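You operate a simulated robot arm through the tools that you are given. There is no shell and no other tool. Be economical: measure what you need, move in short steps, check, and stop when the job is done.

You are at the controls of a simulated robot arm. One attempt, no reset.

JOB
Run the brass fitting in the descaling bath for 2 minutes.
Fine: lid shut for the run; when it shows DONE put the fitting back on the short grey mat and shut the lid.

The check looks at the end state, three seconds after you hand in, the way a careful person would. Anything else that was tipped, shoved, dropped, spilled or broken makes it a failure. Lids that push on must go on centred and level and be pressed home; caps that screw on are set level and turned clockwise until they are tight.

ROBOT AND FRAMES
A 6-joint arm with a two-finger parallel gripper, fixed in place. Base frame: the origin is at the foot of the arm, x ahead of it, y to its left, z up. Lengths are in mm, angles in degrees, forces in N, time in s.
With the tool pointing down near the work surface it reaches from about 220 to 620 mm from the base axis. Its first joint turns from -66.0 to 66.0 degrees. Payload 2.7 kg.
The TCP is the grasp point between the finger pads, 23 mm short of the fingertips. In the tool frame z runs along the fingers and y along their closing line. The gripper opens to 94 mm. The fingers are 38 mm wide and 10 mm thick; the gripper's body (54 by 96 mm) begins 39 mm behind the TCP.
Orientation is that of the tool frame in the base frame, as [roll, pitch, yaw] about the fixed x, y, z axes, in that order (R = Rz(yaw) Ry(pitch) Rx(roll)). With the fingers straight down and closing along the base's y, the tool's x points along the base's -x, its y along +y and its z along -z.

CONTROLS
- The arm moves only by the tool play_rows. Its argument "moves" is a list that holds one entry, the list of rows, each a list of 6 numbers: the shift along the tool's x, y, z in m, then the turn, a rotation vector about the tool's x, y, z in degrees. In form: [[[tx, ty, tz, wx, wy, wz], ...]]. A call has 1 to 10 rows; each row is the pose to reach, as a shift and turn from the pose commanded when the call began, along the tool's axes at that moment. "jaw" is the finger opening in m, from 0 to 0.094, set as the call begins (left out, the last holds). Each row takes 0.2 s and may step no farther than 50 mm and 8.6 degrees from the row before; otherwise, or with a gripper value out of range, the whole call is refused. Where a pose cannot be reached the arm comes as near as it can. A force on the tool above 90 N (or 10 N above the force at the start of the call, whichever is more), or a blocked arm, ends the call early, and 0.2 s more pass. The fingers move at their own pace (about 45 mm/s each) and stop on an object; they squeeze with about 21 N. The grip force told is the motor's: it shows also when the fingers shut on nothing. Time passes only in rows, and 0.2 s behind the last, so rows that repeat a pose let the fingers close. The reply holds the time, the measured pose of the TCP, the force on the tool along the base axes, the opening and the grip force, in the units named above and with some noise.
- Cameras (640 x 400 px; columns grow to the right, rows downward): "scene" is fixed at [77.8, -444.8, 1386.7]; the picture's right is [0.67, -0.75, 0.00], its down [-0.47, -0.42, -0.77] and it looks along [0.58, 0.52, -0.63] (base axes); focal length 372 px, centre (320, 200). "wrist" rides on the gripper at [86, 16, -75] in the tool frame; the picture's right is [-0.18, 0.98, 0.00], its down [-0.58, -0.11, -0.81] and it looks along [-0.79, -0.15, 0.59] (tool axes); focal length 243 px, centre (320, 200). There is no depth. A picture from a camera that has moved, and an enlarged one, comes with that camera's place and axes in the base frame and with its lens. The place of the scene camera against the robot may be out by one fixed shift of up to 18 mm in any direction.
- camera(camera): a new picture of that camera. It takes no simulated time.
- close_up(camera, box): a new picture of the part [left, top, right, bottom] of that camera's present view, enlarged. It takes no simulated time.
- close_job(): hands the job in; it is judged then, once.

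Go step by step. Nothing tells you positions but the pictures and the camera data: compare them with the known pose of the tool, close in by small moves and look again before you grip or let go. The budget is 120 turns and 76 pictures, counting those below and the enlarged ones. Unless the task says otherwise, let go and move clear before handing in, and close with one line.

The tools are called after "Emit:" as a command line: name --argument value ..., lists and objects as JSON in quotes. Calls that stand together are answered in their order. play_rows: Moves the arm, as the interface text tells. Its arguments: {"type":"object","properties":{"moves":{"type":"array","items":{"type":"array","items":{"type":"array","items":{"type":"number"}}}},"jaw":{"type":"number"}},"required":["moves"]} The other tools are called the same way: camera (camera) takes a picture; close_up (camera, box) takes an enlarged picture of a part of a camera's view; close_job () hands the job in.

At the start:

```text
time: 0.0
eef_pos: [337.6, -17.2, 1054.3]
tool_rot: [-180.0, -0.1, 180.0]
wrist_force: [0.0, 1.0, -0.3]
finger_gap: 93.9
grip_force: 0.1
```

scene: 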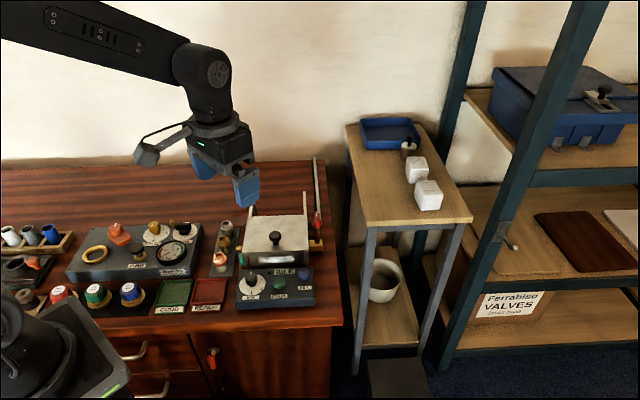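
wrist: 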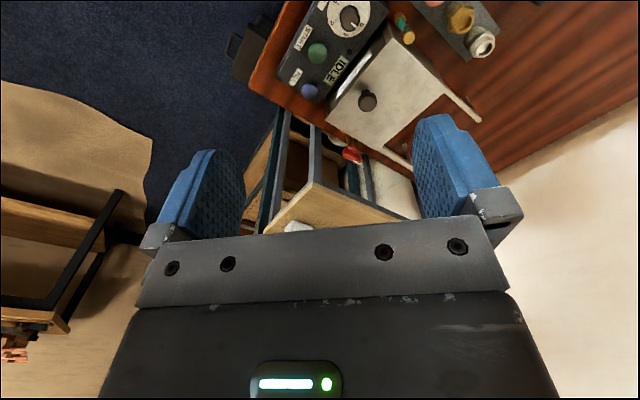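

I see a bench with a bath (lid with knob, control panel), several mats and parts. I'll enlarge the relevant parts before moving.

Emit:
close_up --camera "scene" --box '[200, 180, 340, 320]'

Emit:
close_up --camera "scene" --box '[60, 200, 250, 320]'

Emit:
close_up --camera "scene" --box '[0, 200, 160, 320]'

Emit:
close_up --camera "wrist" --box '[240, 0, 500, 160]'

```text
2.86 times, centred on (270, 250) of scene
camera zoom: at [77.8, -444.8, 1386.7], right [0.67, -0.75, 0.0], down [-0.47, -0.42, -0.77], along [0.58, 0.52, -0.63], focal length 1062 px, centre (463, 57)
```

zoom: 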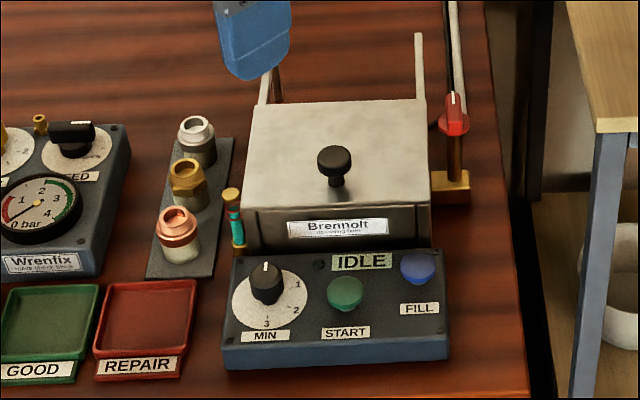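

```text
3.33 times, centred on (155, 260) of scene
camera zoom: at [77.8, -444.8, 1386.7], right [0.67, -0.75, 0.0], down [-0.47, -0.42, -0.77], along [0.58, 0.52, -0.63], focal length 1239 px, centre (870, 0)
```

zoom: 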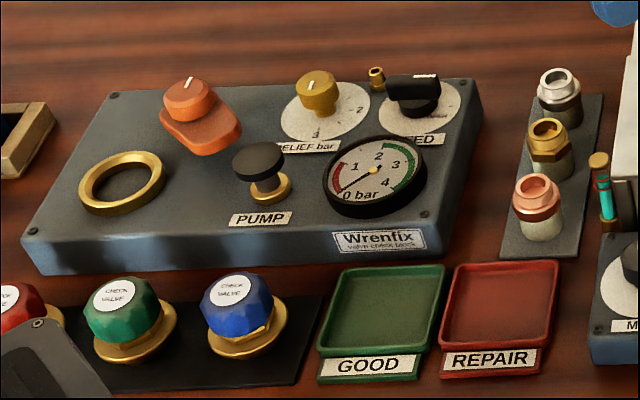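

```text
3.33 times, centred on (80, 260) of scene
camera zoom: at [77.8, -444.8, 1386.7], right [0.67, -0.75, 0.0], down [-0.47, -0.42, -0.77], along [0.58, 0.52, -0.63], focal length 1239 px, centre (1120, 0)
```

zoom: 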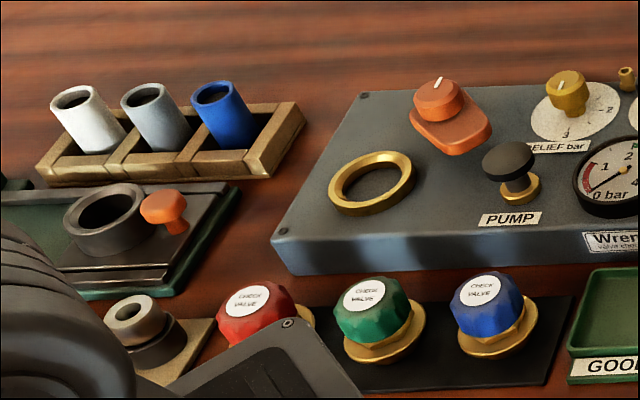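

```text
2.46 times, centred on (370, 80) of wrist
camera zoom: at [251.4, -2.0, 1128.4], right [0.18, 0.98, 0.0], down [0.58, -0.11, 0.81], along [0.79, -0.15, -0.59], focal length 597 px, centre (197, 495)
```

zoom: 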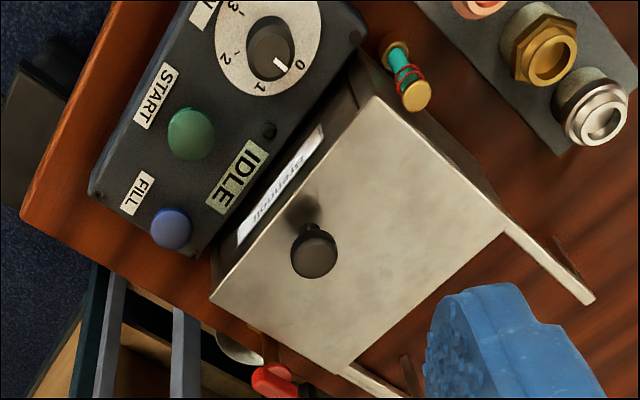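

The bath is yawed about 45°, with its front facing the scene camera, and the lid knob is near (454, 29, 806). I'll turn the tool 45° to line up with the bath and look from nearer.

Emit:
play_rows --moves '[[[-0.005, -0.007, 0.009, 0, 0, -7.5], [-0.011, -0.014, 0.018, 0, 0, -15], [-0.016, -0.021, 0.027, 0, 0, -22.5], [-0.021, -0.028, 0.036, 0, 0, -30], [-0.027, -0.036, 0.045, 0, 0, -37.5], [-0.032, -0.043, 0.054, 0, 0, -45], [-0.032, -0.043, 0.054, 0, 0, -45]]]'

Emit:
camera --camera "wrist"

```text
time: 1.6
eef_pos: [369.9, -59.0, 1000.9]
tool_rot: [180.0, 0.0, -134.9]
wrist_force: [0.2, -0.4, 0.3]
finger_gap: 93.9
grip_force: 0.1
```

```text
69 pictures are left
camera wrist: at [297.9, -110.0, 1074.7], right [-0.57, 0.82, 0.0], down [0.49, 0.33, 0.81], along [0.66, 0.46, -0.59], focal length 243 px, centre (320, 200)
```

wrist: 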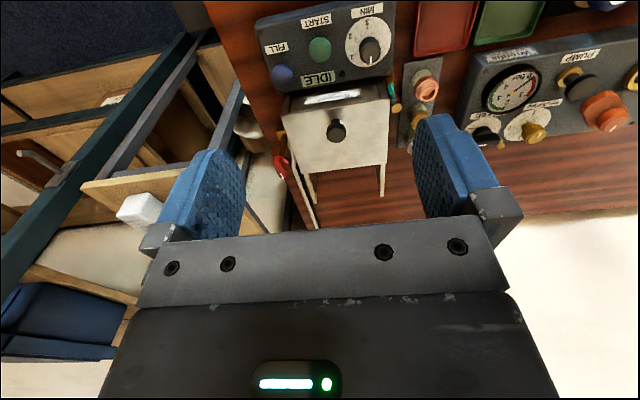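

The view is now aligned with the bath. Enlarging the bath and the mat.

Emit:
close_up --camera "wrist" --box '[245, 0, 445, 125]'

Emit:
close_up --camera "wrist" --box '[250, 80, 410, 220]'

```text
3.20 times, centred on (345, 62) of wrist
camera zoom: at [297.9, -110.0, 1074.7], right [-0.57, 0.82, 0.0], down [0.49, 0.33, 0.81], along [0.66, 0.46, -0.59], focal length 776 px, centre (240, 640)
```

zoom: 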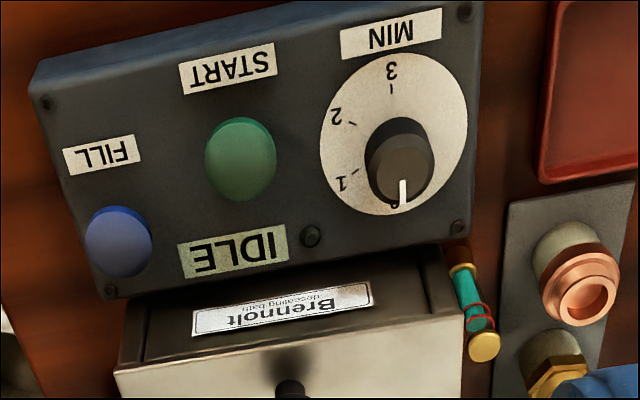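

```text
2.86 times, centred on (330, 150) of wrist
camera zoom: at [297.9, -110.0, 1074.7], right [-0.57, 0.82, 0.0], down [0.49, 0.33, 0.81], along [0.66, 0.46, -0.59], focal length 693 px, centre (291, 343)
```

zoom: 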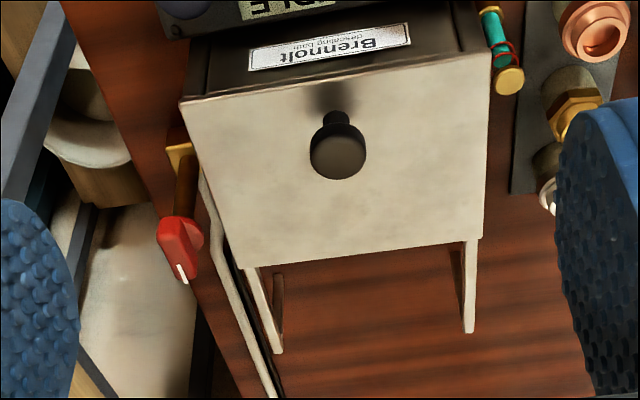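

The lid slides back on two rails. The dial points at 0 (clockwise 1, 2, 3 seen from above). I'll check the level tube and the red cock.

Emit:
close_up --camera "scene" --box '[244, 215, 260, 239]'

Emit:
close_up --camera "wrist" --box '[375, 75, 415, 115]'

Emit:
close_up --camera "scene" --box '[285, 150, 335, 260]'

```text
16.00 times, centred on (252, 227) of scene
camera zoom: at [77.8, -444.8, 1386.7], right [0.67, -0.75, 0.0], down [-0.47, -0.42, -0.77], along [0.58, 0.52, -0.63], focal length 5945 px, centre (1408, -232)
```

zoom: 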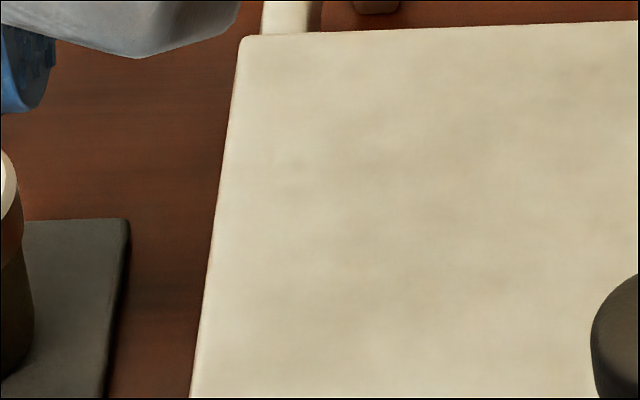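

```text
10.00 times, centred on (395, 95) of wrist
camera zoom: at [297.9, -110.0, 1074.7], right [-0.57, 0.82, 0.0], down [0.49, 0.33, 0.81], along [0.66, 0.46, -0.59], focal length 2426 px, centre (-430, 1250)
```

zoom: 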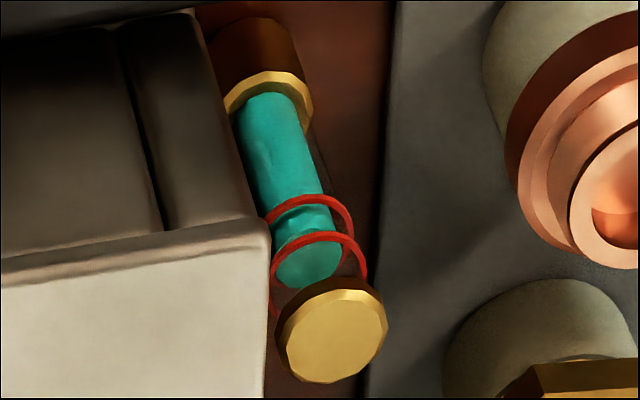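

```text
3.64 times, centred on (310, 205) of scene
camera zoom: at [77.8, -444.8, 1386.7], right [0.67, -0.75, 0.0], down [-0.47, -0.42, -0.77], along [0.58, 0.52, -0.63], focal length 1351 px, centre (356, 182)
```

zoom: 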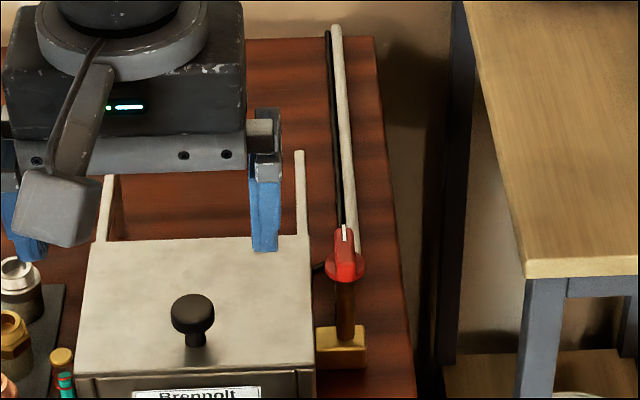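

Checking the tube again from the scene camera, with the correct box.

Emit:
close_up --camera "scene" --box '[225, 240, 261, 272]'

```text
12.50 times, centred on (243, 256) of scene
camera zoom: at [77.8, -444.8, 1386.7], right [0.67, -0.75, 0.0], down [-0.47, -0.42, -0.77], along [0.58, 0.52, -0.63], focal length 4645 px, centre (1282, -500)
```

zoom: 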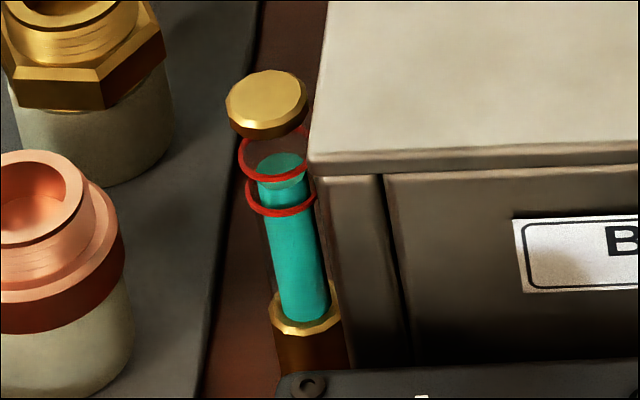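

The level sits between the rings, so no filling is needed. The knob is at about (459, 30, 806); I'll move above it with the jaw at 60 mm.

Emit:
play_rows --moves '[[[-0.03, 0, 0.03, 0, 0, 0], [-0.06, 0, 0.06, 0, 0, 0], [-0.09, 0, 0.09, 0, 0, 0], [-0.126, 0, 0.121, 0, 0, 0], [-0.126, 0, 0.121, 0, 0, 0]]]' --jaw 0.06

Emit:
camera --camera "wrist"

Emit:
close_up --camera "scene" --box '[200, 180, 340, 320]'

```text
time: 2.8
eef_pos: [460.0, 30.2, 879.4]
tool_rot: [180.0, 0.0, -135.0]
wrist_force: [0.2, 0.0, -0.3]
finger_gap: 60.2
grip_force: 0.1
```

```text
62 pictures are left
camera wrist: at [387.2, -21.0, 953.1], right [-0.56, 0.83, 0.0], down [0.49, 0.33, 0.81], along [0.67, 0.46, -0.59], focal length 243 px, centre (320, 200)
```

wrist: 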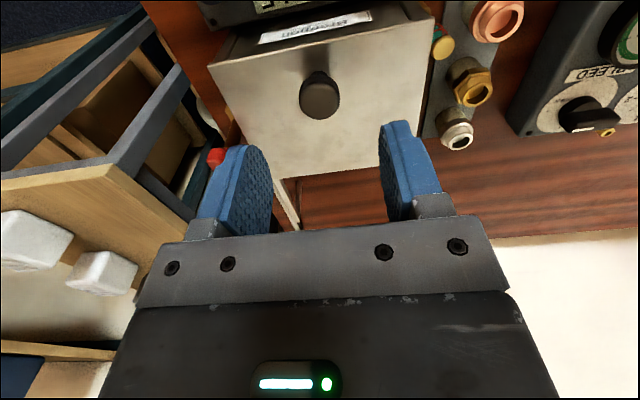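

```text
2.86 times, centred on (270, 250) of scene
camera zoom: at [77.8, -444.8, 1386.7], right [0.67, -0.75, 0.0], down [-0.47, -0.42, -0.77], along [0.58, 0.52, -0.63], focal length 1062 px, centre (463, 57)
```

zoom: 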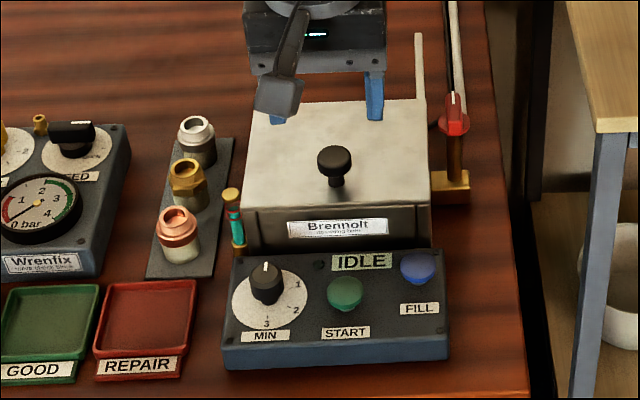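

The knob is confirmed at (460, 30). Descending to TCP z 812 and gripping it.

Emit:
play_rows --moves '[[[0, 0, 0.03, 0, 0, 0], [0, 0, 0.055, 0, 0, 0], [0, 0, 0.067, 0, 0, 0]]]'

Emit:
play_rows --moves '[[[0, 0, 0, 0, 0, 0], [0, 0, 0, 0, 0, 0], [0, 0, 0, 0, 0, 0]]]' --jaw 0.015

Emit:
close_up --camera "scene" --box '[200, 140, 340, 280]'

```text
time: 3.6
eef_pos: [458.6, 29.3, 812.9]
tool_rot: [180.0, 0.1, -135.0]
wrist_force: [0.5, -0.1, 0.5]
finger_gap: 60.0
grip_force: 0.0
```

```text
time: 4.4
eef_pos: [460.0, 27.7, 813.2]
tool_rot: [-179.9, 0.1, -134.9]
wrist_force: [7.0, -7.3, -4.7]
finger_gap: 25.9
grip_force: 42.6
```

```text
2.86 times, centred on (270, 210) of scene
camera zoom: at [78.0, -445.0, 1386.6], right [0.67, -0.75, 0.0], down [-0.47, -0.42, -0.77], along [0.58, 0.52, -0.63], focal length 1062 px, centre (463, 171)
```

zoom: 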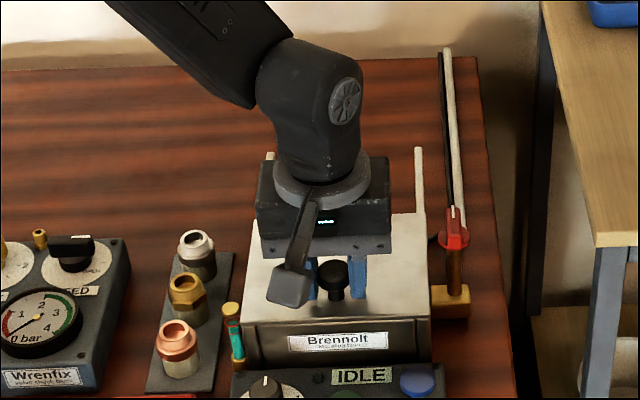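

The knob is gripped. Sliding the lid back a little first, with a small lateral correction.

Emit:
play_rows --moves '[[[-0.005, -0.0015, 0, 0, 0, 0], [-0.012, -0.0015, 0, 0, 0, 0], [-0.02, -0.0015, 0, 0, 0, 0]]]'

Emit:
close_up --camera "scene" --box '[200, 140, 340, 280]'

```text
time: 5.2
eef_pos: [473.3, 42.6, 813.3]
tool_rot: [179.8, 0.0, -135.0]
wrist_force: [-8.2, 7.3, 2.3]
finger_gap: 26.0
grip_force: 45.0
```

```text
2.86 times, centred on (270, 210) of scene
camera zoom: at [77.6, -444.7, 1386.7], right [0.67, -0.75, 0.0], down [-0.47, -0.42, -0.77], along [0.58, 0.52, -0.63], focal length 1062 px, centre (463, 171)
```

zoom: 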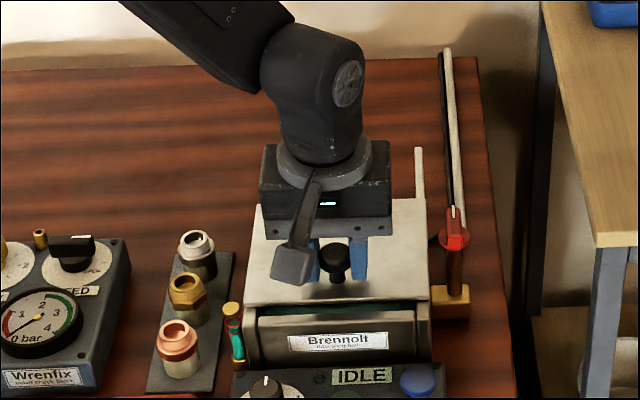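

It slides freely. Continuing back.

Emit:
play_rows --moves '[[[-0.012, 0.0008, 0, 0, 0, 0], [-0.026, 0.0008, 0, 0, 0, 0], [-0.04, 0.0008, 0, 0, 0, 0], [-0.054, 0.0008, 0, 0, 0, 0], [-0.066, 0.0008, 0, 0, 0, 0], [-0.072, 0.0008, 0, 0, 0, 0]]]'

Emit:
close_up --camera "scene" --box '[200, 140, 340, 280]'

```text
time: 6.6
eef_pos: [524.4, 92.7, 812.6]
tool_rot: [180.0, 0.1, -134.9]
wrist_force: [-5.7, 5.1, 7.9]
finger_gap: 26.1
grip_force: 45.2
```

```text
2.86 times, centred on (270, 210) of scene
camera zoom: at [77.6, -444.7, 1386.7], right [0.67, -0.75, 0.0], down [-0.47, -0.42, -0.77], along [0.58, 0.52, -0.63], focal length 1062 px, centre (463, 171)
```

zoom: 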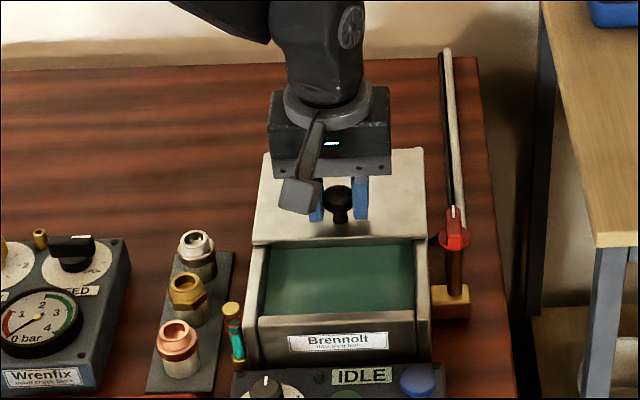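

The bath is open about 90 mm. I'll try slightly farther to find the stop.

Emit:
play_rows --moves '[[[-0.004, 0, 0, 0, 0, 0], [-0.008, 0, 0, 0, 0, 0], [-0.008, 0, 0, 0, 0, 0]]]'

```text
time: 7.4
eef_pos: [531.0, 99.9, 812.7]
tool_rot: [-179.8, 0.2, -135.1]
wrist_force: [-5.9, 4.6, 13.1]
finger_gap: 26.0
grip_force: 45.1
```

The lid is about 100 mm back, which is enough. I'll let go, rise straight up and look.

Emit:
play_rows --moves '[[[0, 0, 0, 0, 0, 0], [0, 0, 0, 0, 0, 0], [0, 0, -0.03, 0, 0, 0], [0, 0, -0.07, 0, 0, 0], [0.04, 0, -0.1, 0, 0, 0], [0.08, 0, -0.1, 0, 0, 0], [0.12, 0, -0.1, 0, 0, 0]]]' --jaw 0.06

Emit:
camera --camera "wrist"

Emit:
close_up --camera "scene" --box '[200, 140, 340, 280]'

```text
time: 9.0
eef_pos: [444.2, 15.2, 911.1]
tool_rot: [-179.9, 0.1, -135.0]
wrist_force: [0.6, -0.4, -0.4]
finger_gap: 60.0
grip_force: 0.1
```

```text
57 pictures are left
camera wrist: at [371.5, -34.5, 986.0], right [-0.57, 0.82, 0.0], down [0.49, 0.33, 0.81], along [0.67, 0.46, -0.59], focal length 243 px, centre (320, 200)
```

wrist: 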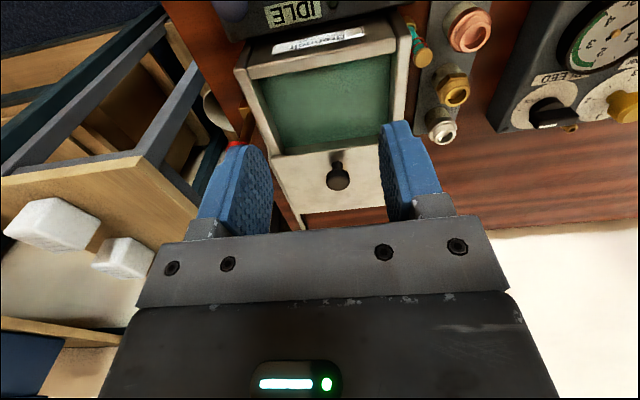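

```text
2.86 times, centred on (270, 210) of scene
camera zoom: at [77.8, -444.8, 1386.7], right [0.67, -0.75, 0.0], down [-0.47, -0.42, -0.77], along [0.58, 0.52, -0.63], focal length 1062 px, centre (463, 171)
```

zoom: 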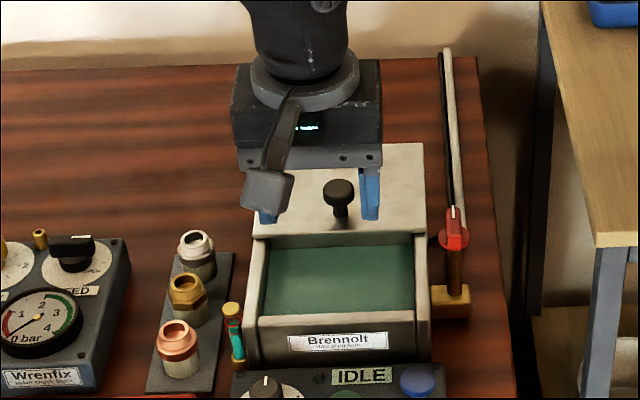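

Emit:
close_up --camera "wrist" --box '[230, 10, 500, 180]'

```text
2.35 times, centred on (365, 95) of wrist
camera zoom: at [371.5, -34.5, 986.0], right [-0.57, 0.82, 0.0], down [0.49, 0.33, 0.81], along [0.67, 0.46, -0.59], focal length 571 px, centre (214, 447)
```

zoom: 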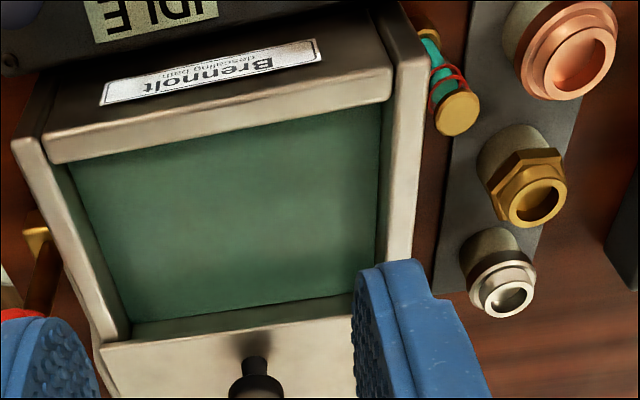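

The open bath is filled with green liquid, and its clear opening is centred near (481, 52). Next I'll hover over the brass fitting near (400, 156).

Emit:
play_rows --moves '[[[-0.01, 0.03, 0, 0, 0, 0], [-0.03, 0.07, 0, 0, 0, 0], [-0.05, 0.1, 0, 0, 0, 0], [-0.0686, 0.1308, 0.03, 0, 0, 0], [-0.0686, 0.1308, 0.071, 0, 0, 0], [-0.0686, 0.1308, 0.071, 0, 0, 0]]]'

Emit:
camera --camera "wrist"

Emit:
close_up --camera "wrist" --box '[240, 20, 400, 120]'

Emit:
close_up --camera "scene" --box '[180, 200, 280, 270]'

```text
time: 10.4
eef_pos: [401.1, 156.3, 842.1]
tool_rot: [-180.0, 0.0, -134.9]
wrist_force: [-0.2, 0.1, 0.2]
finger_gap: 59.9
grip_force: 0.0
```

```text
54 pictures are left
camera wrist: at [328.2, 104.4, 916.5], right [-0.56, 0.83, 0.0], down [0.49, 0.33, 0.81], along [0.67, 0.46, -0.59], focal length 243 px, centre (320, 200)
```

wrist: 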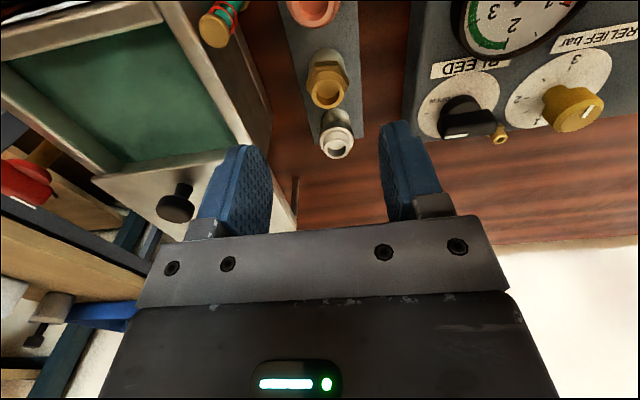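

```text
4.00 times, centred on (320, 70) of wrist
camera zoom: at [328.2, 104.4, 916.5], right [-0.56, 0.83, 0.0], down [0.49, 0.33, 0.81], along [0.67, 0.46, -0.59], focal length 970 px, centre (320, 720)
```

zoom: 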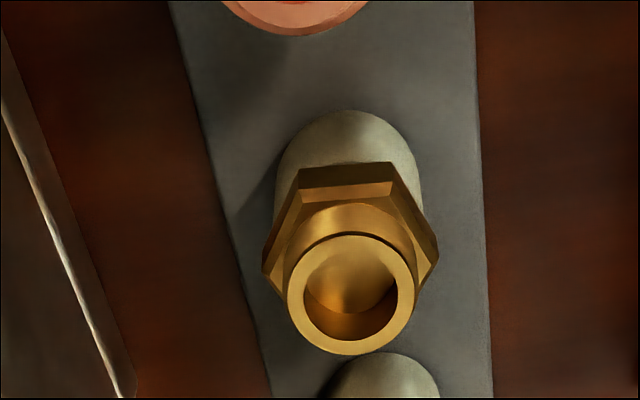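

```text
5.71 times, centred on (230, 235) of scene
camera zoom: at [77.8, -444.8, 1386.7], right [0.67, -0.75, 0.0], down [-0.47, -0.42, -0.77], along [0.58, 0.52, -0.63], focal length 2123 px, centre (834, 0)
```

zoom: 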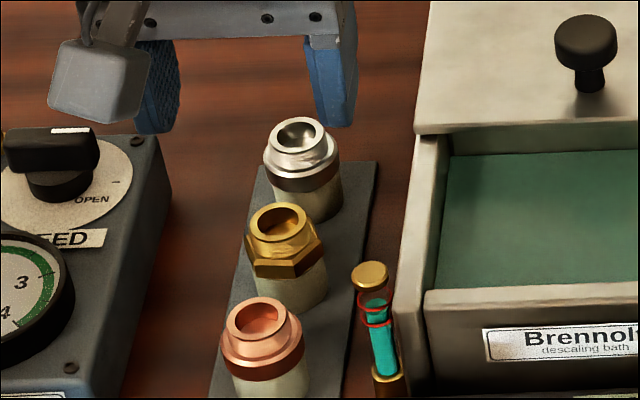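

The brass fitting's axis is near (406, 166) with its top at about z 747. Shifting over it and going down part way to check.

Emit:
play_rows --moves '[[[-0.0107, 0.0035, 0.02, 0, 0, 0], [-0.0107, 0.0035, 0.05, 0, 0, 0], [-0.0107, 0.0035, 0.05, 0, 0, 0]]]'

Emit:
close_up --camera "wrist" --box '[200, 20, 440, 170]'

Emit:
close_up --camera "scene" --box '[180, 200, 280, 270]'

```text
time: 11.2
eef_pos: [405.0, 165.1, 793.2]
tool_rot: [179.9, 0.1, -135.1]
wrist_force: [0.4, 0.1, 0.9]
finger_gap: 59.9
grip_force: 0.0
```

```text
2.67 times, centred on (320, 95) of wrist
camera zoom: at [333.1, 114.6, 867.6], right [-0.56, 0.83, 0.0], down [0.49, 0.33, 0.81], along [0.67, 0.46, -0.59], focal length 647 px, centre (320, 480)
```

zoom: 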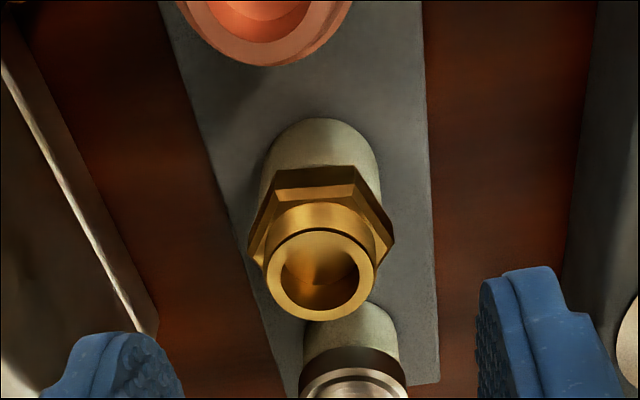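

```text
5.71 times, centred on (230, 235) of scene
camera zoom: at [77.8, -444.8, 1386.7], right [0.67, -0.75, 0.0], down [-0.47, -0.42, -0.77], along [0.58, 0.52, -0.63], focal length 2123 px, centre (834, 0)
```

zoom: 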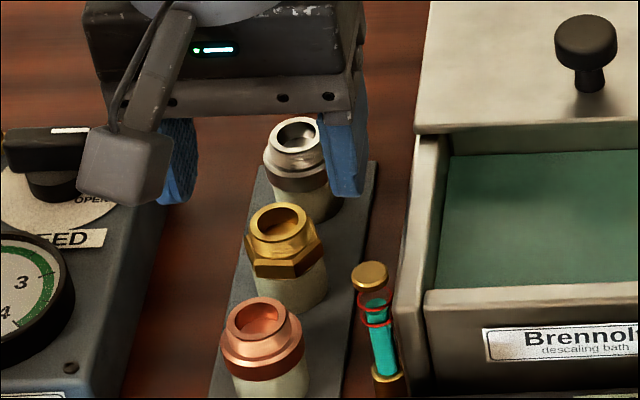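

The fitting is centred under the TCP and the hex flats are about 18° off my closing line. I'll rotate 18°, narrow the jaw to 48 mm and check before going down.

Emit:
play_rows --moves '[[[0, 0, 0, 0, 0, -6], [0, 0, 0, 0, 0, -12], [-0.0007, 0, 0, 0, 0, -18], [-0.0007, 0, 0.015, 0, 0, -18], [-0.0007, 0, 0.015, 0, 0, -18]]]' --jaw 0.048

Emit:
close_up --camera "wrist" --box '[200, 20, 440, 170]'

Emit:
close_up --camera "scene" --box '[180, 200, 280, 270]'

```text
time: 12.4
eef_pos: [406.1, 165.3, 775.5]
tool_rot: [179.9, 0.1, -117.0]
wrist_force: [0.3, 0.4, 0.4]
finger_gap: 48.0
grip_force: 0.0
```

```text
2.67 times, centred on (320, 95) of wrist
camera zoom: at [352.7, 94.5, 850.3], right [-0.79, 0.61, 0.0], down [0.36, 0.47, 0.81], along [0.49, 0.64, -0.59], focal length 647 px, centre (320, 480)
```

zoom: 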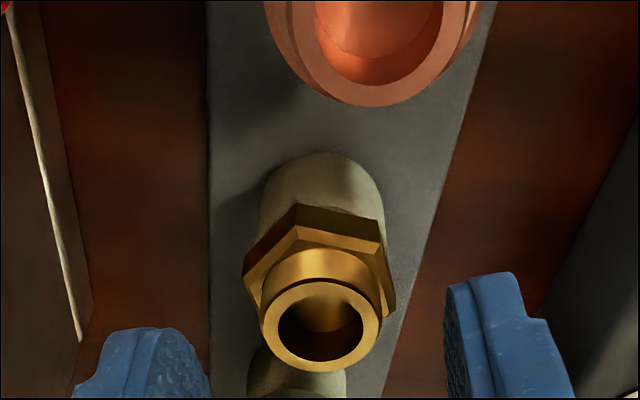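

```text
5.71 times, centred on (230, 235) of scene
camera zoom: at [77.8, -444.8, 1386.7], right [0.67, -0.75, 0.0], down [-0.47, -0.42, -0.77], along [0.58, 0.52, -0.63], focal length 2123 px, centre (834, 0)
```

zoom: 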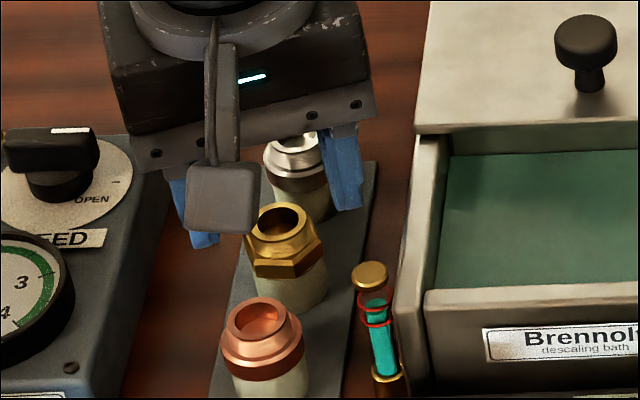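

The hex flats now sit nearly parallel to the pads and it is centred. Going down and closing.

Emit:
play_rows --moves '[[[0, 0, 0.015, 0, 0, 0], [0, 0, 0.028, 0, 0, 0], [0, 0, 0.033, 0, 0, 0], [0, 0, 0.033, 0, 0, 0]]]'

Emit:
play_rows --moves '[[[0, 0, 0, 0, 0, 0], [0, 0, 0, 0, 0, 0], [0, 0, 0, 0, 0, 0]]]' --jaw 0.02

Emit:
close_up --camera "wrist" --box '[200, 20, 440, 170]'

Emit:
close_up --camera "scene" --box '[180, 200, 280, 270]'

```text
time: 13.4
eef_pos: [405.6, 164.7, 744.7]
tool_rot: [-180.0, 0.1, -117.0]
wrist_force: [0.4, 0.3, 0.1]
finger_gap: 48.0
grip_force: 0.1
```

```text
time: 14.2
eef_pos: [405.5, 166.2, 743.4]
tool_rot: [179.9, 0.0, -117.0]
wrist_force: [-0.2, -0.1, 0.1]
finger_gap: 31.2
grip_force: 21.0
```

```text
2.67 times, centred on (320, 95) of wrist
camera zoom: at [351.9, 95.1, 817.7], right [-0.79, 0.61, 0.0], down [0.36, 0.47, 0.81], along [0.49, 0.64, -0.59], focal length 647 px, centre (320, 480)
```

zoom: 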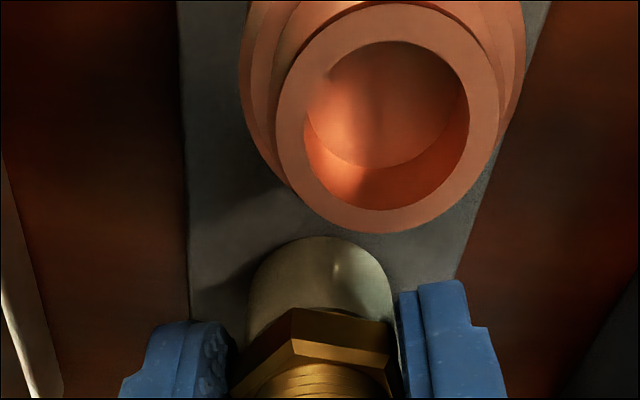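

```text
5.71 times, centred on (230, 235) of scene
camera zoom: at [77.8, -444.8, 1386.7], right [0.67, -0.75, 0.0], down [-0.47, -0.42, -0.77], along [0.58, 0.52, -0.63], focal length 2123 px, centre (834, 0)
```

zoom: 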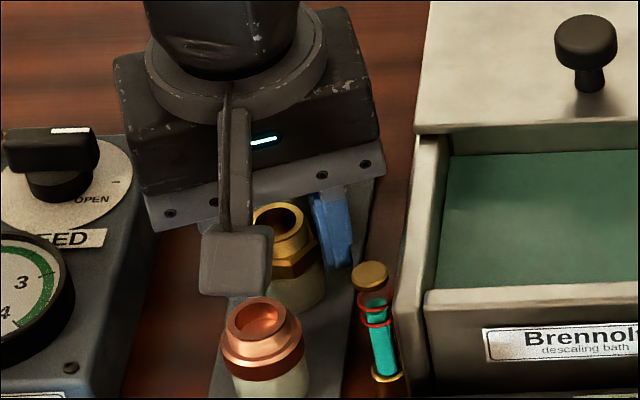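

Gripped at 31.2 mm; the mat pose is TCP (405.5, 166.2, 743.4). Lifting straight up.

Emit:
play_rows --moves '[[[0, 0, -0.01, 0, 0, 0], [0, 0, -0.03, 0, 0, 0], [0, 0, -0.06, 0, 0, 0], [0, 0, -0.1, 0, 0, 0], [0, 0, -0.1, 0, 0, 0]]]'

Emit:
play_rows --moves '[[[0.01, -0.018, 0, 0, 0, 4], [0.02, -0.036, 0, 0, 0, 8], [0.03, -0.056, 0, 0, 0, 12], [0.042, -0.076, 0, 0, 0, 16], [0.054, -0.098, 0, 0, 0, 18], [0.0673, -0.119, 0, 0, 0, 18], [0.0673, -0.119, 0, 0, 0, 18]]]'

Emit:
camera --camera "wrist"

Emit:
close_up --camera "scene" --box '[200, 170, 340, 280]'

```text
time: 15.4
eef_pos: [407.1, 165.5, 841.7]
tool_rot: [179.9, 0.0, -117.0]
wrist_force: [-0.1, 0.1, -0.5]
finger_gap: 31.1
grip_force: 21.3
```

```text
time: 17.0
eef_pos: [481.6, 50.9, 844.7]
tool_rot: [179.9, 0.0, -135.0]
wrist_force: [1.0, 0.5, -0.4]
finger_gap: 31.0
grip_force: 21.1
```

```text
45 pictures are left
camera wrist: at [409.3, 1.8, 917.9], right [-0.56, 0.83, 0.0], down [0.49, 0.33, 0.81], along [0.67, 0.46, -0.59], focal length 243 px, centre (320, 200)
```

wrist: 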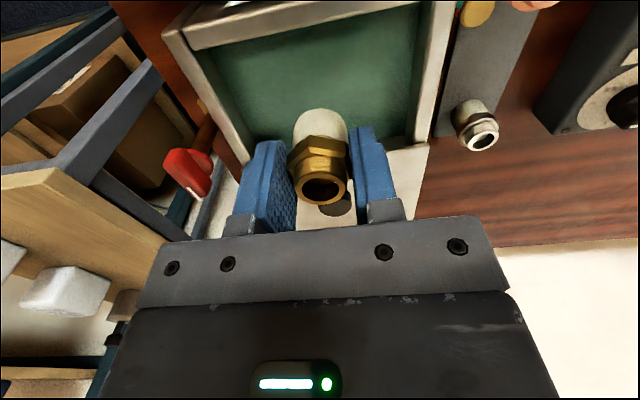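

```text
3.64 times, centred on (270, 225) of scene
camera zoom: at [77.8, -444.8, 1386.7], right [0.67, -0.75, 0.0], down [-0.47, -0.42, -0.77], along [0.58, 0.52, -0.63], focal length 1351 px, centre (502, 109)
```

zoom: 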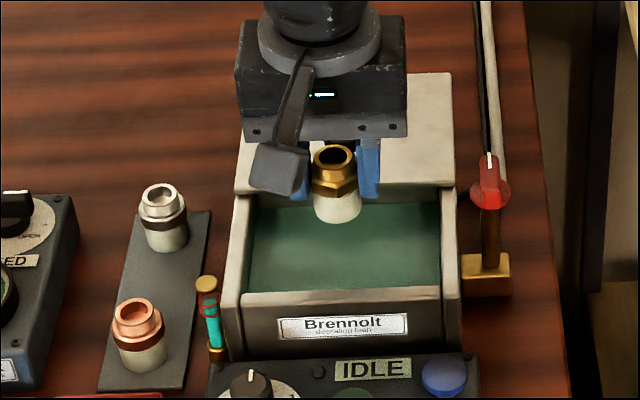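

Centred over the opening. Lowering in steps while watching the force.

Emit:
play_rows --moves '[[[0, 0, 0.03, 0, 0, 0], [0, 0, 0.055, 0, 0, 0], [0, 0, 0.075, 0, 0, 0], [0, 0, 0.085, 0, 0, 0], [0, 0, 0.085, 0, 0, 0]]]'

Emit:
close_up --camera "scene" --box '[200, 170, 340, 280]'

```text
time: 18.2
eef_pos: [483.0, 54.1, 757.6]
tool_rot: [180.0, 0.1, -135.0]
wrist_force: [-1.3, 1.4, 4.7]
finger_gap: 31.3
grip_force: 21.2
```

```text
3.64 times, centred on (270, 225) of scene
camera zoom: at [77.7, -444.8, 1386.7], right [0.67, -0.75, 0.0], down [-0.47, -0.42, -0.77], along [0.58, 0.52, -0.63], focal length 1351 px, centre (502, 109)
```

zoom: 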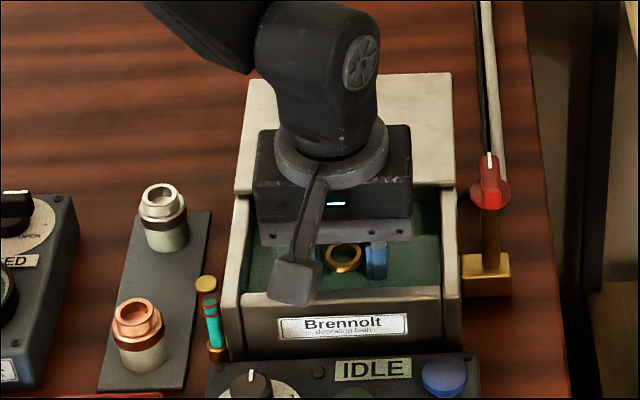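

There's a slight upward force already. Testing another 3 mm.

Emit:
play_rows --moves '[[[0, 0, 0.0015, 0, 0, 0], [0, 0, 0.003, 0, 0, 0], [0, 0, 0.003, 0, 0, 0]]]'

```text
time: 19.0
eef_pos: [482.2, 54.0, 756.6]
tool_rot: [-179.9, 0.2, -135.0]
wrist_force: [-9.9, 4.0, 36.5]
finger_gap: 30.9
grip_force: 20.9
```

The floor is touched at TCP z ≈ 757. Backing off 2.5 mm, letting go, and rising.

Emit:
play_rows --moves '[[[0, 0, -0.0025, 0, 0, 0], [0, 0, -0.0025, 0, 0, 0]]]'

Emit:
play_rows --moves '[[[0, 0, 0, 0, 0, 0], [0, 0, 0, 0, 0, 0], [0, 0, 0, 0, 0, 0], [0, 0, -0.03, 0, 0, 0], [0, 0, -0.07, 0, 0, 0], [0, 0, -0.11, 0, 0, 0]]]' --jaw 0.05

Emit:
close_up --camera "wrist" --box '[180, 0, 480, 190]'

Emit:
close_up --camera "scene" --box '[200, 200, 320, 290]'

```text
time: 19.6
eef_pos: [482.9, 52.0, 758.1]
tool_rot: [-179.8, 0.1, -135.0]
wrist_force: [3.1, 3.6, 11.2]
finger_gap: 31.1
grip_force: 20.8
```

```text
time: 21.0
eef_pos: [481.3, 52.2, 867.7]
tool_rot: [180.0, -0.2, -135.0]
wrist_force: [0.5, 0.2, 0.8]
finger_gap: 49.9
grip_force: 0.0
```

```text
2.11 times, centred on (330, 95) of wrist
camera zoom: at [409.4, 2.3, 941.7], right [-0.56, 0.83, 0.0], down [0.49, 0.33, 0.81], along [0.66, 0.46, -0.59], focal length 511 px, centre (299, 421)
```

zoom: 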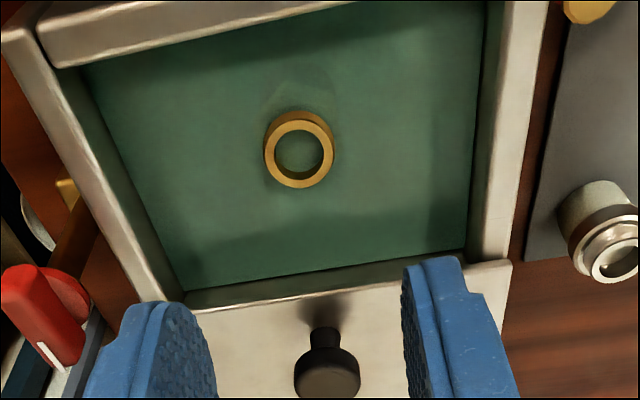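

```text
4.44 times, centred on (260, 245) of scene
camera zoom: at [77.8, -444.8, 1386.7], right [0.67, -0.75, 0.0], down [-0.47, -0.42, -0.77], along [0.58, 0.52, -0.63], focal length 1651 px, centre (587, 0)
```

zoom: 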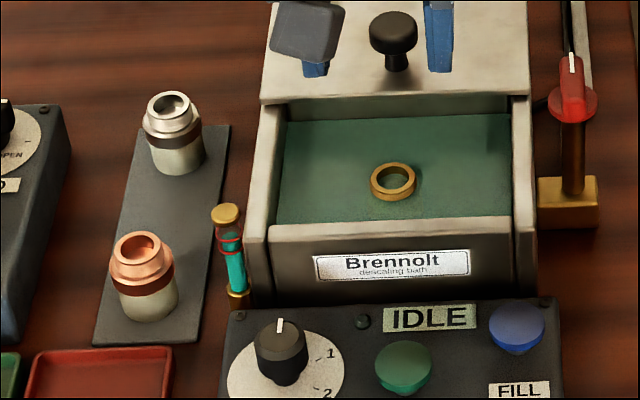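

The fitting stands upright in the bath. Now back to the knob at (531, 100) to close the lid.

Emit:
play_rows --moves '[[[-0.035, -0.001, 0, 0, 0, 0], [-0.069, -0.0014, 0, 0, 0, 0], [-0.069, -0.0014, 0.03, 0, 0, 0], [-0.069, -0.0014, 0.055, 0, 0, 0], [-0.069, -0.0014, 0.055, 0, 0, 0]]]' --jaw 0.06

Emit:
play_rows --moves '[[[0, 0, 0, 0, 0, 0], [0, 0, 0, 0, 0, 0], [0, 0, 0, 0, 0, 0]]]' --jaw 0.015

```text
time: 22.2
eef_pos: [531.7, 98.8, 813.1]
tool_rot: [179.9, -0.1, -135.0]
wrist_force: [-0.2, -0.1, 0.2]
finger_gap: 60.0
grip_force: 0.0
```

```text
time: 23.0
eef_pos: [530.5, 99.2, 811.7]
tool_rot: [179.9, 0.0, -135.0]
wrist_force: [-3.3, 4.8, 0.9]
finger_gap: 26.0
grip_force: 42.8
```

Gripped. Sliding the lid shut.

Emit:
play_rows --moves '[[[0.012, 0, 0, 0, 0, 0], [0.028, 0, 0, 0, 0, 0], [0.044, 0, 0, 0, 0, 0], [0.06, 0, 0, 0, 0, 0], [0.076, 0, 0, 0, 0, 0], [0.09, 0, 0, 0, 0, 0], [0.098, 0, 0, 0, 0, 0], [0.101, 0, 0, 0, 0, 0], [0.102, 0, 0, 0, 0, 0]]]'

Emit:
close_up --camera "scene" --box '[200, 180, 340, 290]'

```text
time: 25.0
eef_pos: [459.6, 28.7, 812.1]
tool_rot: [180.0, 0.1, -135.0]
wrist_force: [-11.1, 21.1, 7.7]
finger_gap: 26.0
grip_force: 44.7
```

```text
3.64 times, centred on (270, 235) of scene
camera zoom: at [77.5, -444.3, 1386.9], right [0.67, -0.75, 0.0], down [-0.47, -0.42, -0.77], along [0.58, 0.52, -0.63], focal length 1351 px, centre (502, 73)
```

zoom: 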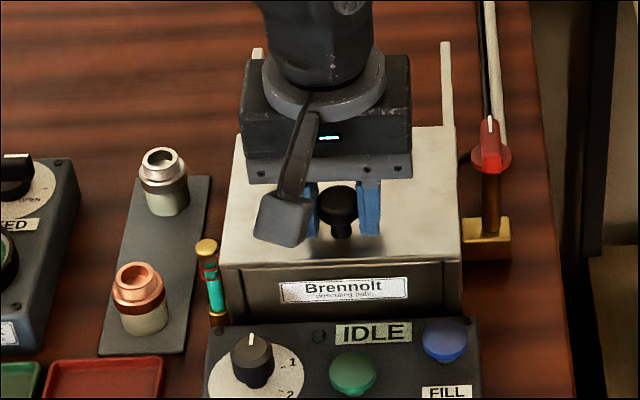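

The lid is shut. I'll let go, rise, and move over the MIN dial at about (366, 13).

Emit:
play_rows --moves '[[[0, 0, 0, 0, 0, 0], [0, 0, 0, 0, 0, 0], [0, 0, -0.03, 0, 0, 0], [0, 0, -0.065, 0, 0, 0], [0.03, 0.02, -0.065, 0, 0, 0], [0.055, 0.04, -0.065, 0, 0, 0], [0.0773, 0.0551, -0.045, 0, 0, 0], [0.0773, 0.0551, -0.045, 0, 0, 0]]]' --jaw 0.05

Emit:
camera --camera "wrist"

Emit:
close_up --camera "scene" --box '[200, 210, 320, 310]'

```text
time: 26.8
eef_pos: [365.6, 11.7, 859.6]
tool_rot: [179.9, -0.1, -135.0]
wrist_force: [-0.1, 0.1, -0.1]
finger_gap: 50.1
grip_force: 0.0
```

```text
39 pictures are left
camera wrist: at [292.8, -39.0, 933.0], right [-0.56, 0.83, 0.0], down [0.49, 0.33, 0.81], along [0.67, 0.46, -0.59], focal length 243 px, centre (320, 200)
```

wrist: 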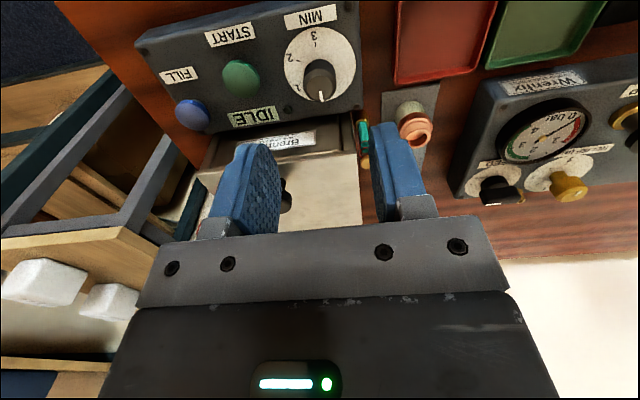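

```text
4.00 times, centred on (260, 260) of scene
camera zoom: at [77.8, -444.8, 1386.7], right [0.67, -0.75, 0.0], down [-0.47, -0.42, -0.77], along [0.58, 0.52, -0.63], focal length 1486 px, centre (560, -40)
```

zoom: 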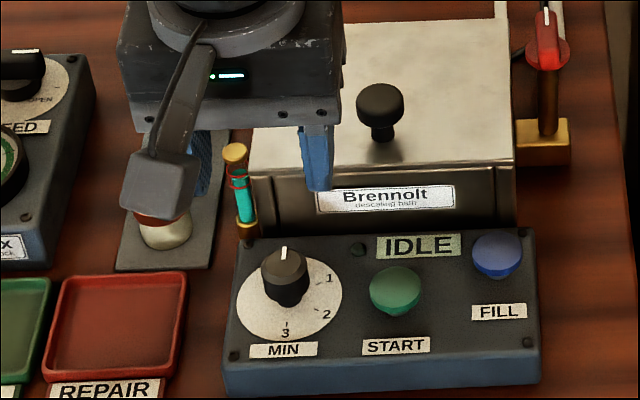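

Emit:
close_up --camera "wrist" --box '[260, 10, 380, 120]'

```text
3.64 times, centred on (320, 65) of wrist
camera zoom: at [292.8, -39.0, 933.0], right [-0.56, 0.83, 0.0], down [0.49, 0.33, 0.81], along [0.67, 0.46, -0.59], focal length 882 px, centre (320, 691)
```

zoom: 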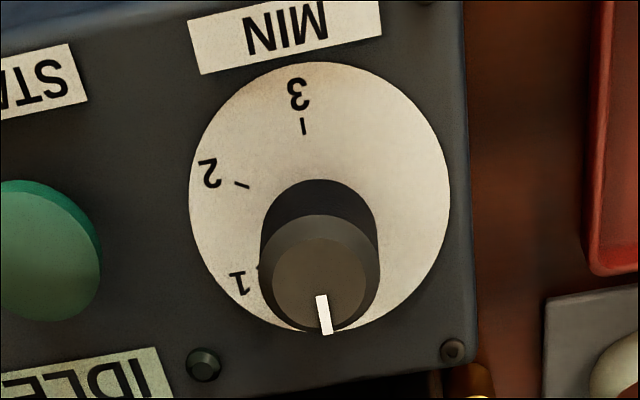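

The dial axis is near (366, 12), pointer at 0, and "2" lies 120° clockwise. Descending to TCP z 780 with the jaw open around it and checking.

Emit:
play_rows --moves '[[[0, 0, 0.03, 0, 0, 0], [0, 0, 0.06, 0, 0, 0], [0, 0, 0.078, 0, 0, 0], [0, 0, 0.08, 0, 0, 0], [0, 0, 0.08, 0, 0, 0]]]' --jaw 0.044

Emit:
close_up --camera "scene" --box '[220, 240, 300, 300]'

Emit:
close_up --camera "wrist" --box '[200, 20, 440, 170]'

```text
time: 28.0
eef_pos: [364.9, 12.0, 779.9]
tool_rot: [180.0, 0.0, -135.0]
wrist_force: [0.1, -0.8, 0.7]
finger_gap: 44.2
grip_force: 0.1
```

```text
6.67 times, centred on (260, 270) of scene
camera zoom: at [77.8, -444.8, 1386.7], right [0.67, -0.75, 0.0], down [-0.47, -0.42, -0.77], along [0.58, 0.52, -0.63], focal length 2477 px, centre (720, -267)
```

zoom: 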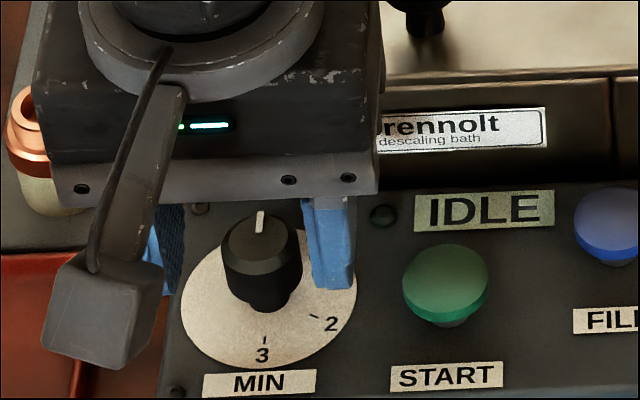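

```text
2.67 times, centred on (320, 95) of wrist
camera zoom: at [292.7, -38.7, 853.2], right [-0.56, 0.83, 0.0], down [0.49, 0.33, 0.81], along [0.67, 0.46, -0.59], focal length 647 px, centre (320, 480)
```

zoom: 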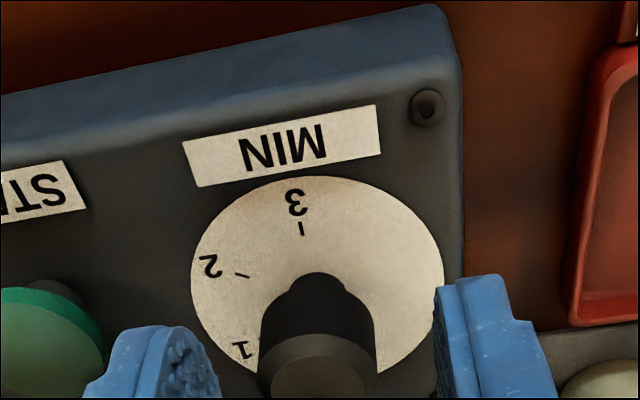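

Well centred. Closing on the dial.

Emit:
play_rows --moves '[[[0, 0, 0.003, 0, 0, 0], [0, 0, 0.003, 0, 0, 0], [0, 0, 0.003, 0, 0, 0]]]' --jaw 0.01

Emit:
play_rows --moves '[[[0, 0, 0, 0, 0, 6], [0, 0, 0, 0, 0, 12], [0, 0, 0, 0, 0, 18], [0, 0, 0, 0, 0, 24], [0, 0, 0, 0, 0, 30]]]'

Emit:
close_up --camera "scene" --box '[220, 240, 300, 300]'

```text
time: 28.8
eef_pos: [366.9, 10.5, 776.5]
tool_rot: [-180.0, 0.1, -135.1]
wrist_force: [9.5, -17.4, 7.0]
finger_gap: 24.5
grip_force: 44.7
```

```text
time: 30.0
eef_pos: [365.2, 13.1, 774.1]
tool_rot: [179.9, -0.1, -164.9]
wrist_force: [-11.8, 39.4, 35.8]
finger_gap: 24.7
grip_force: 44.9
```

```text
6.67 times, centred on (260, 270) of scene
camera zoom: at [77.1, -443.9, 1387.0], right [0.67, -0.75, 0.0], down [-0.47, -0.42, -0.77], along [0.58, 0.52, -0.63], focal length 2477 px, centre (720, -267)
```

zoom: 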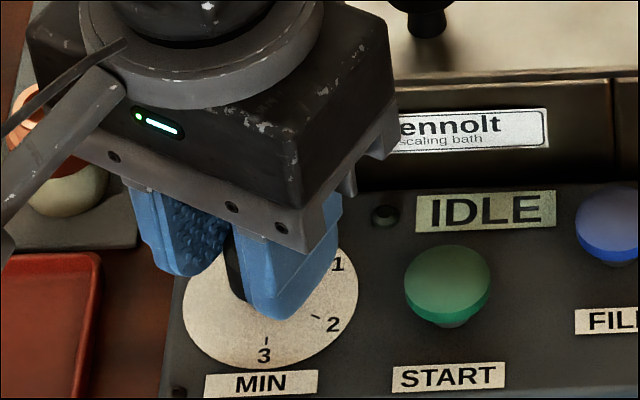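

The dial is turning with the gripper, but some side force has built up. I'll open to relieve it and look.

Emit:
play_rows --moves '[[[0, 0, 0, 0, 0, 0], [0, 0, -0.002, 0, 0, 0], [0, 0, -0.03, 0, 0, 0], [0, 0, -0.06, 0, 0, 0], [0, 0, -0.06, 0, 0, 0]]]' --jaw 0.044

Emit:
close_up --camera "wrist" --box '[240, 30, 400, 130]'

Emit:
close_up --camera "scene" --box '[220, 240, 300, 300]'

```text
time: 31.2
eef_pos: [365.3, 11.5, 834.1]
tool_rot: [-180.0, 0.0, -165.0]
wrist_force: [-0.6, 0.1, -0.2]
finger_gap: 44.0
grip_force: 0.1
```

```text
4.00 times, centred on (320, 80) of wrist
camera zoom: at [278.1, 3.6, 908.0], right [-0.08, 1.0, 0.0], down [0.59, 0.05, 0.81], along [0.8, 0.06, -0.59], focal length 970 px, centre (320, 680)
```

zoom: 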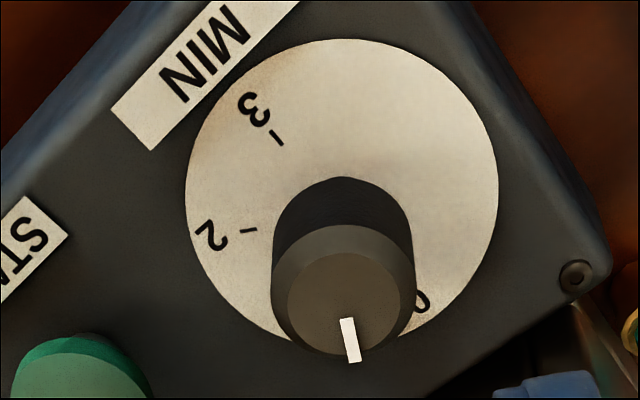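

```text
6.67 times, centred on (260, 270) of scene
camera zoom: at [77.8, -444.8, 1386.7], right [0.67, -0.75, 0.0], down [-0.47, -0.42, -0.77], along [0.58, 0.52, -0.63], focal length 2477 px, centre (720, -267)
```

zoom: 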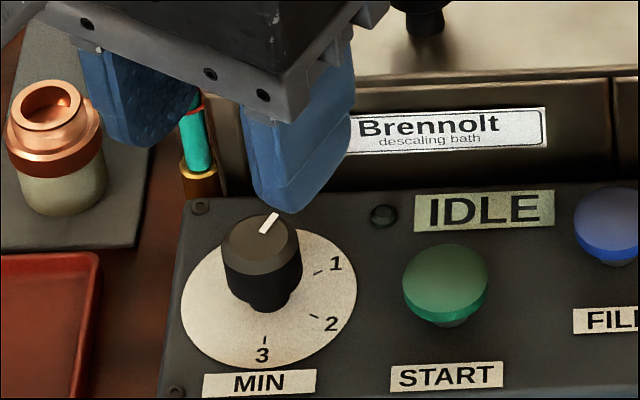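

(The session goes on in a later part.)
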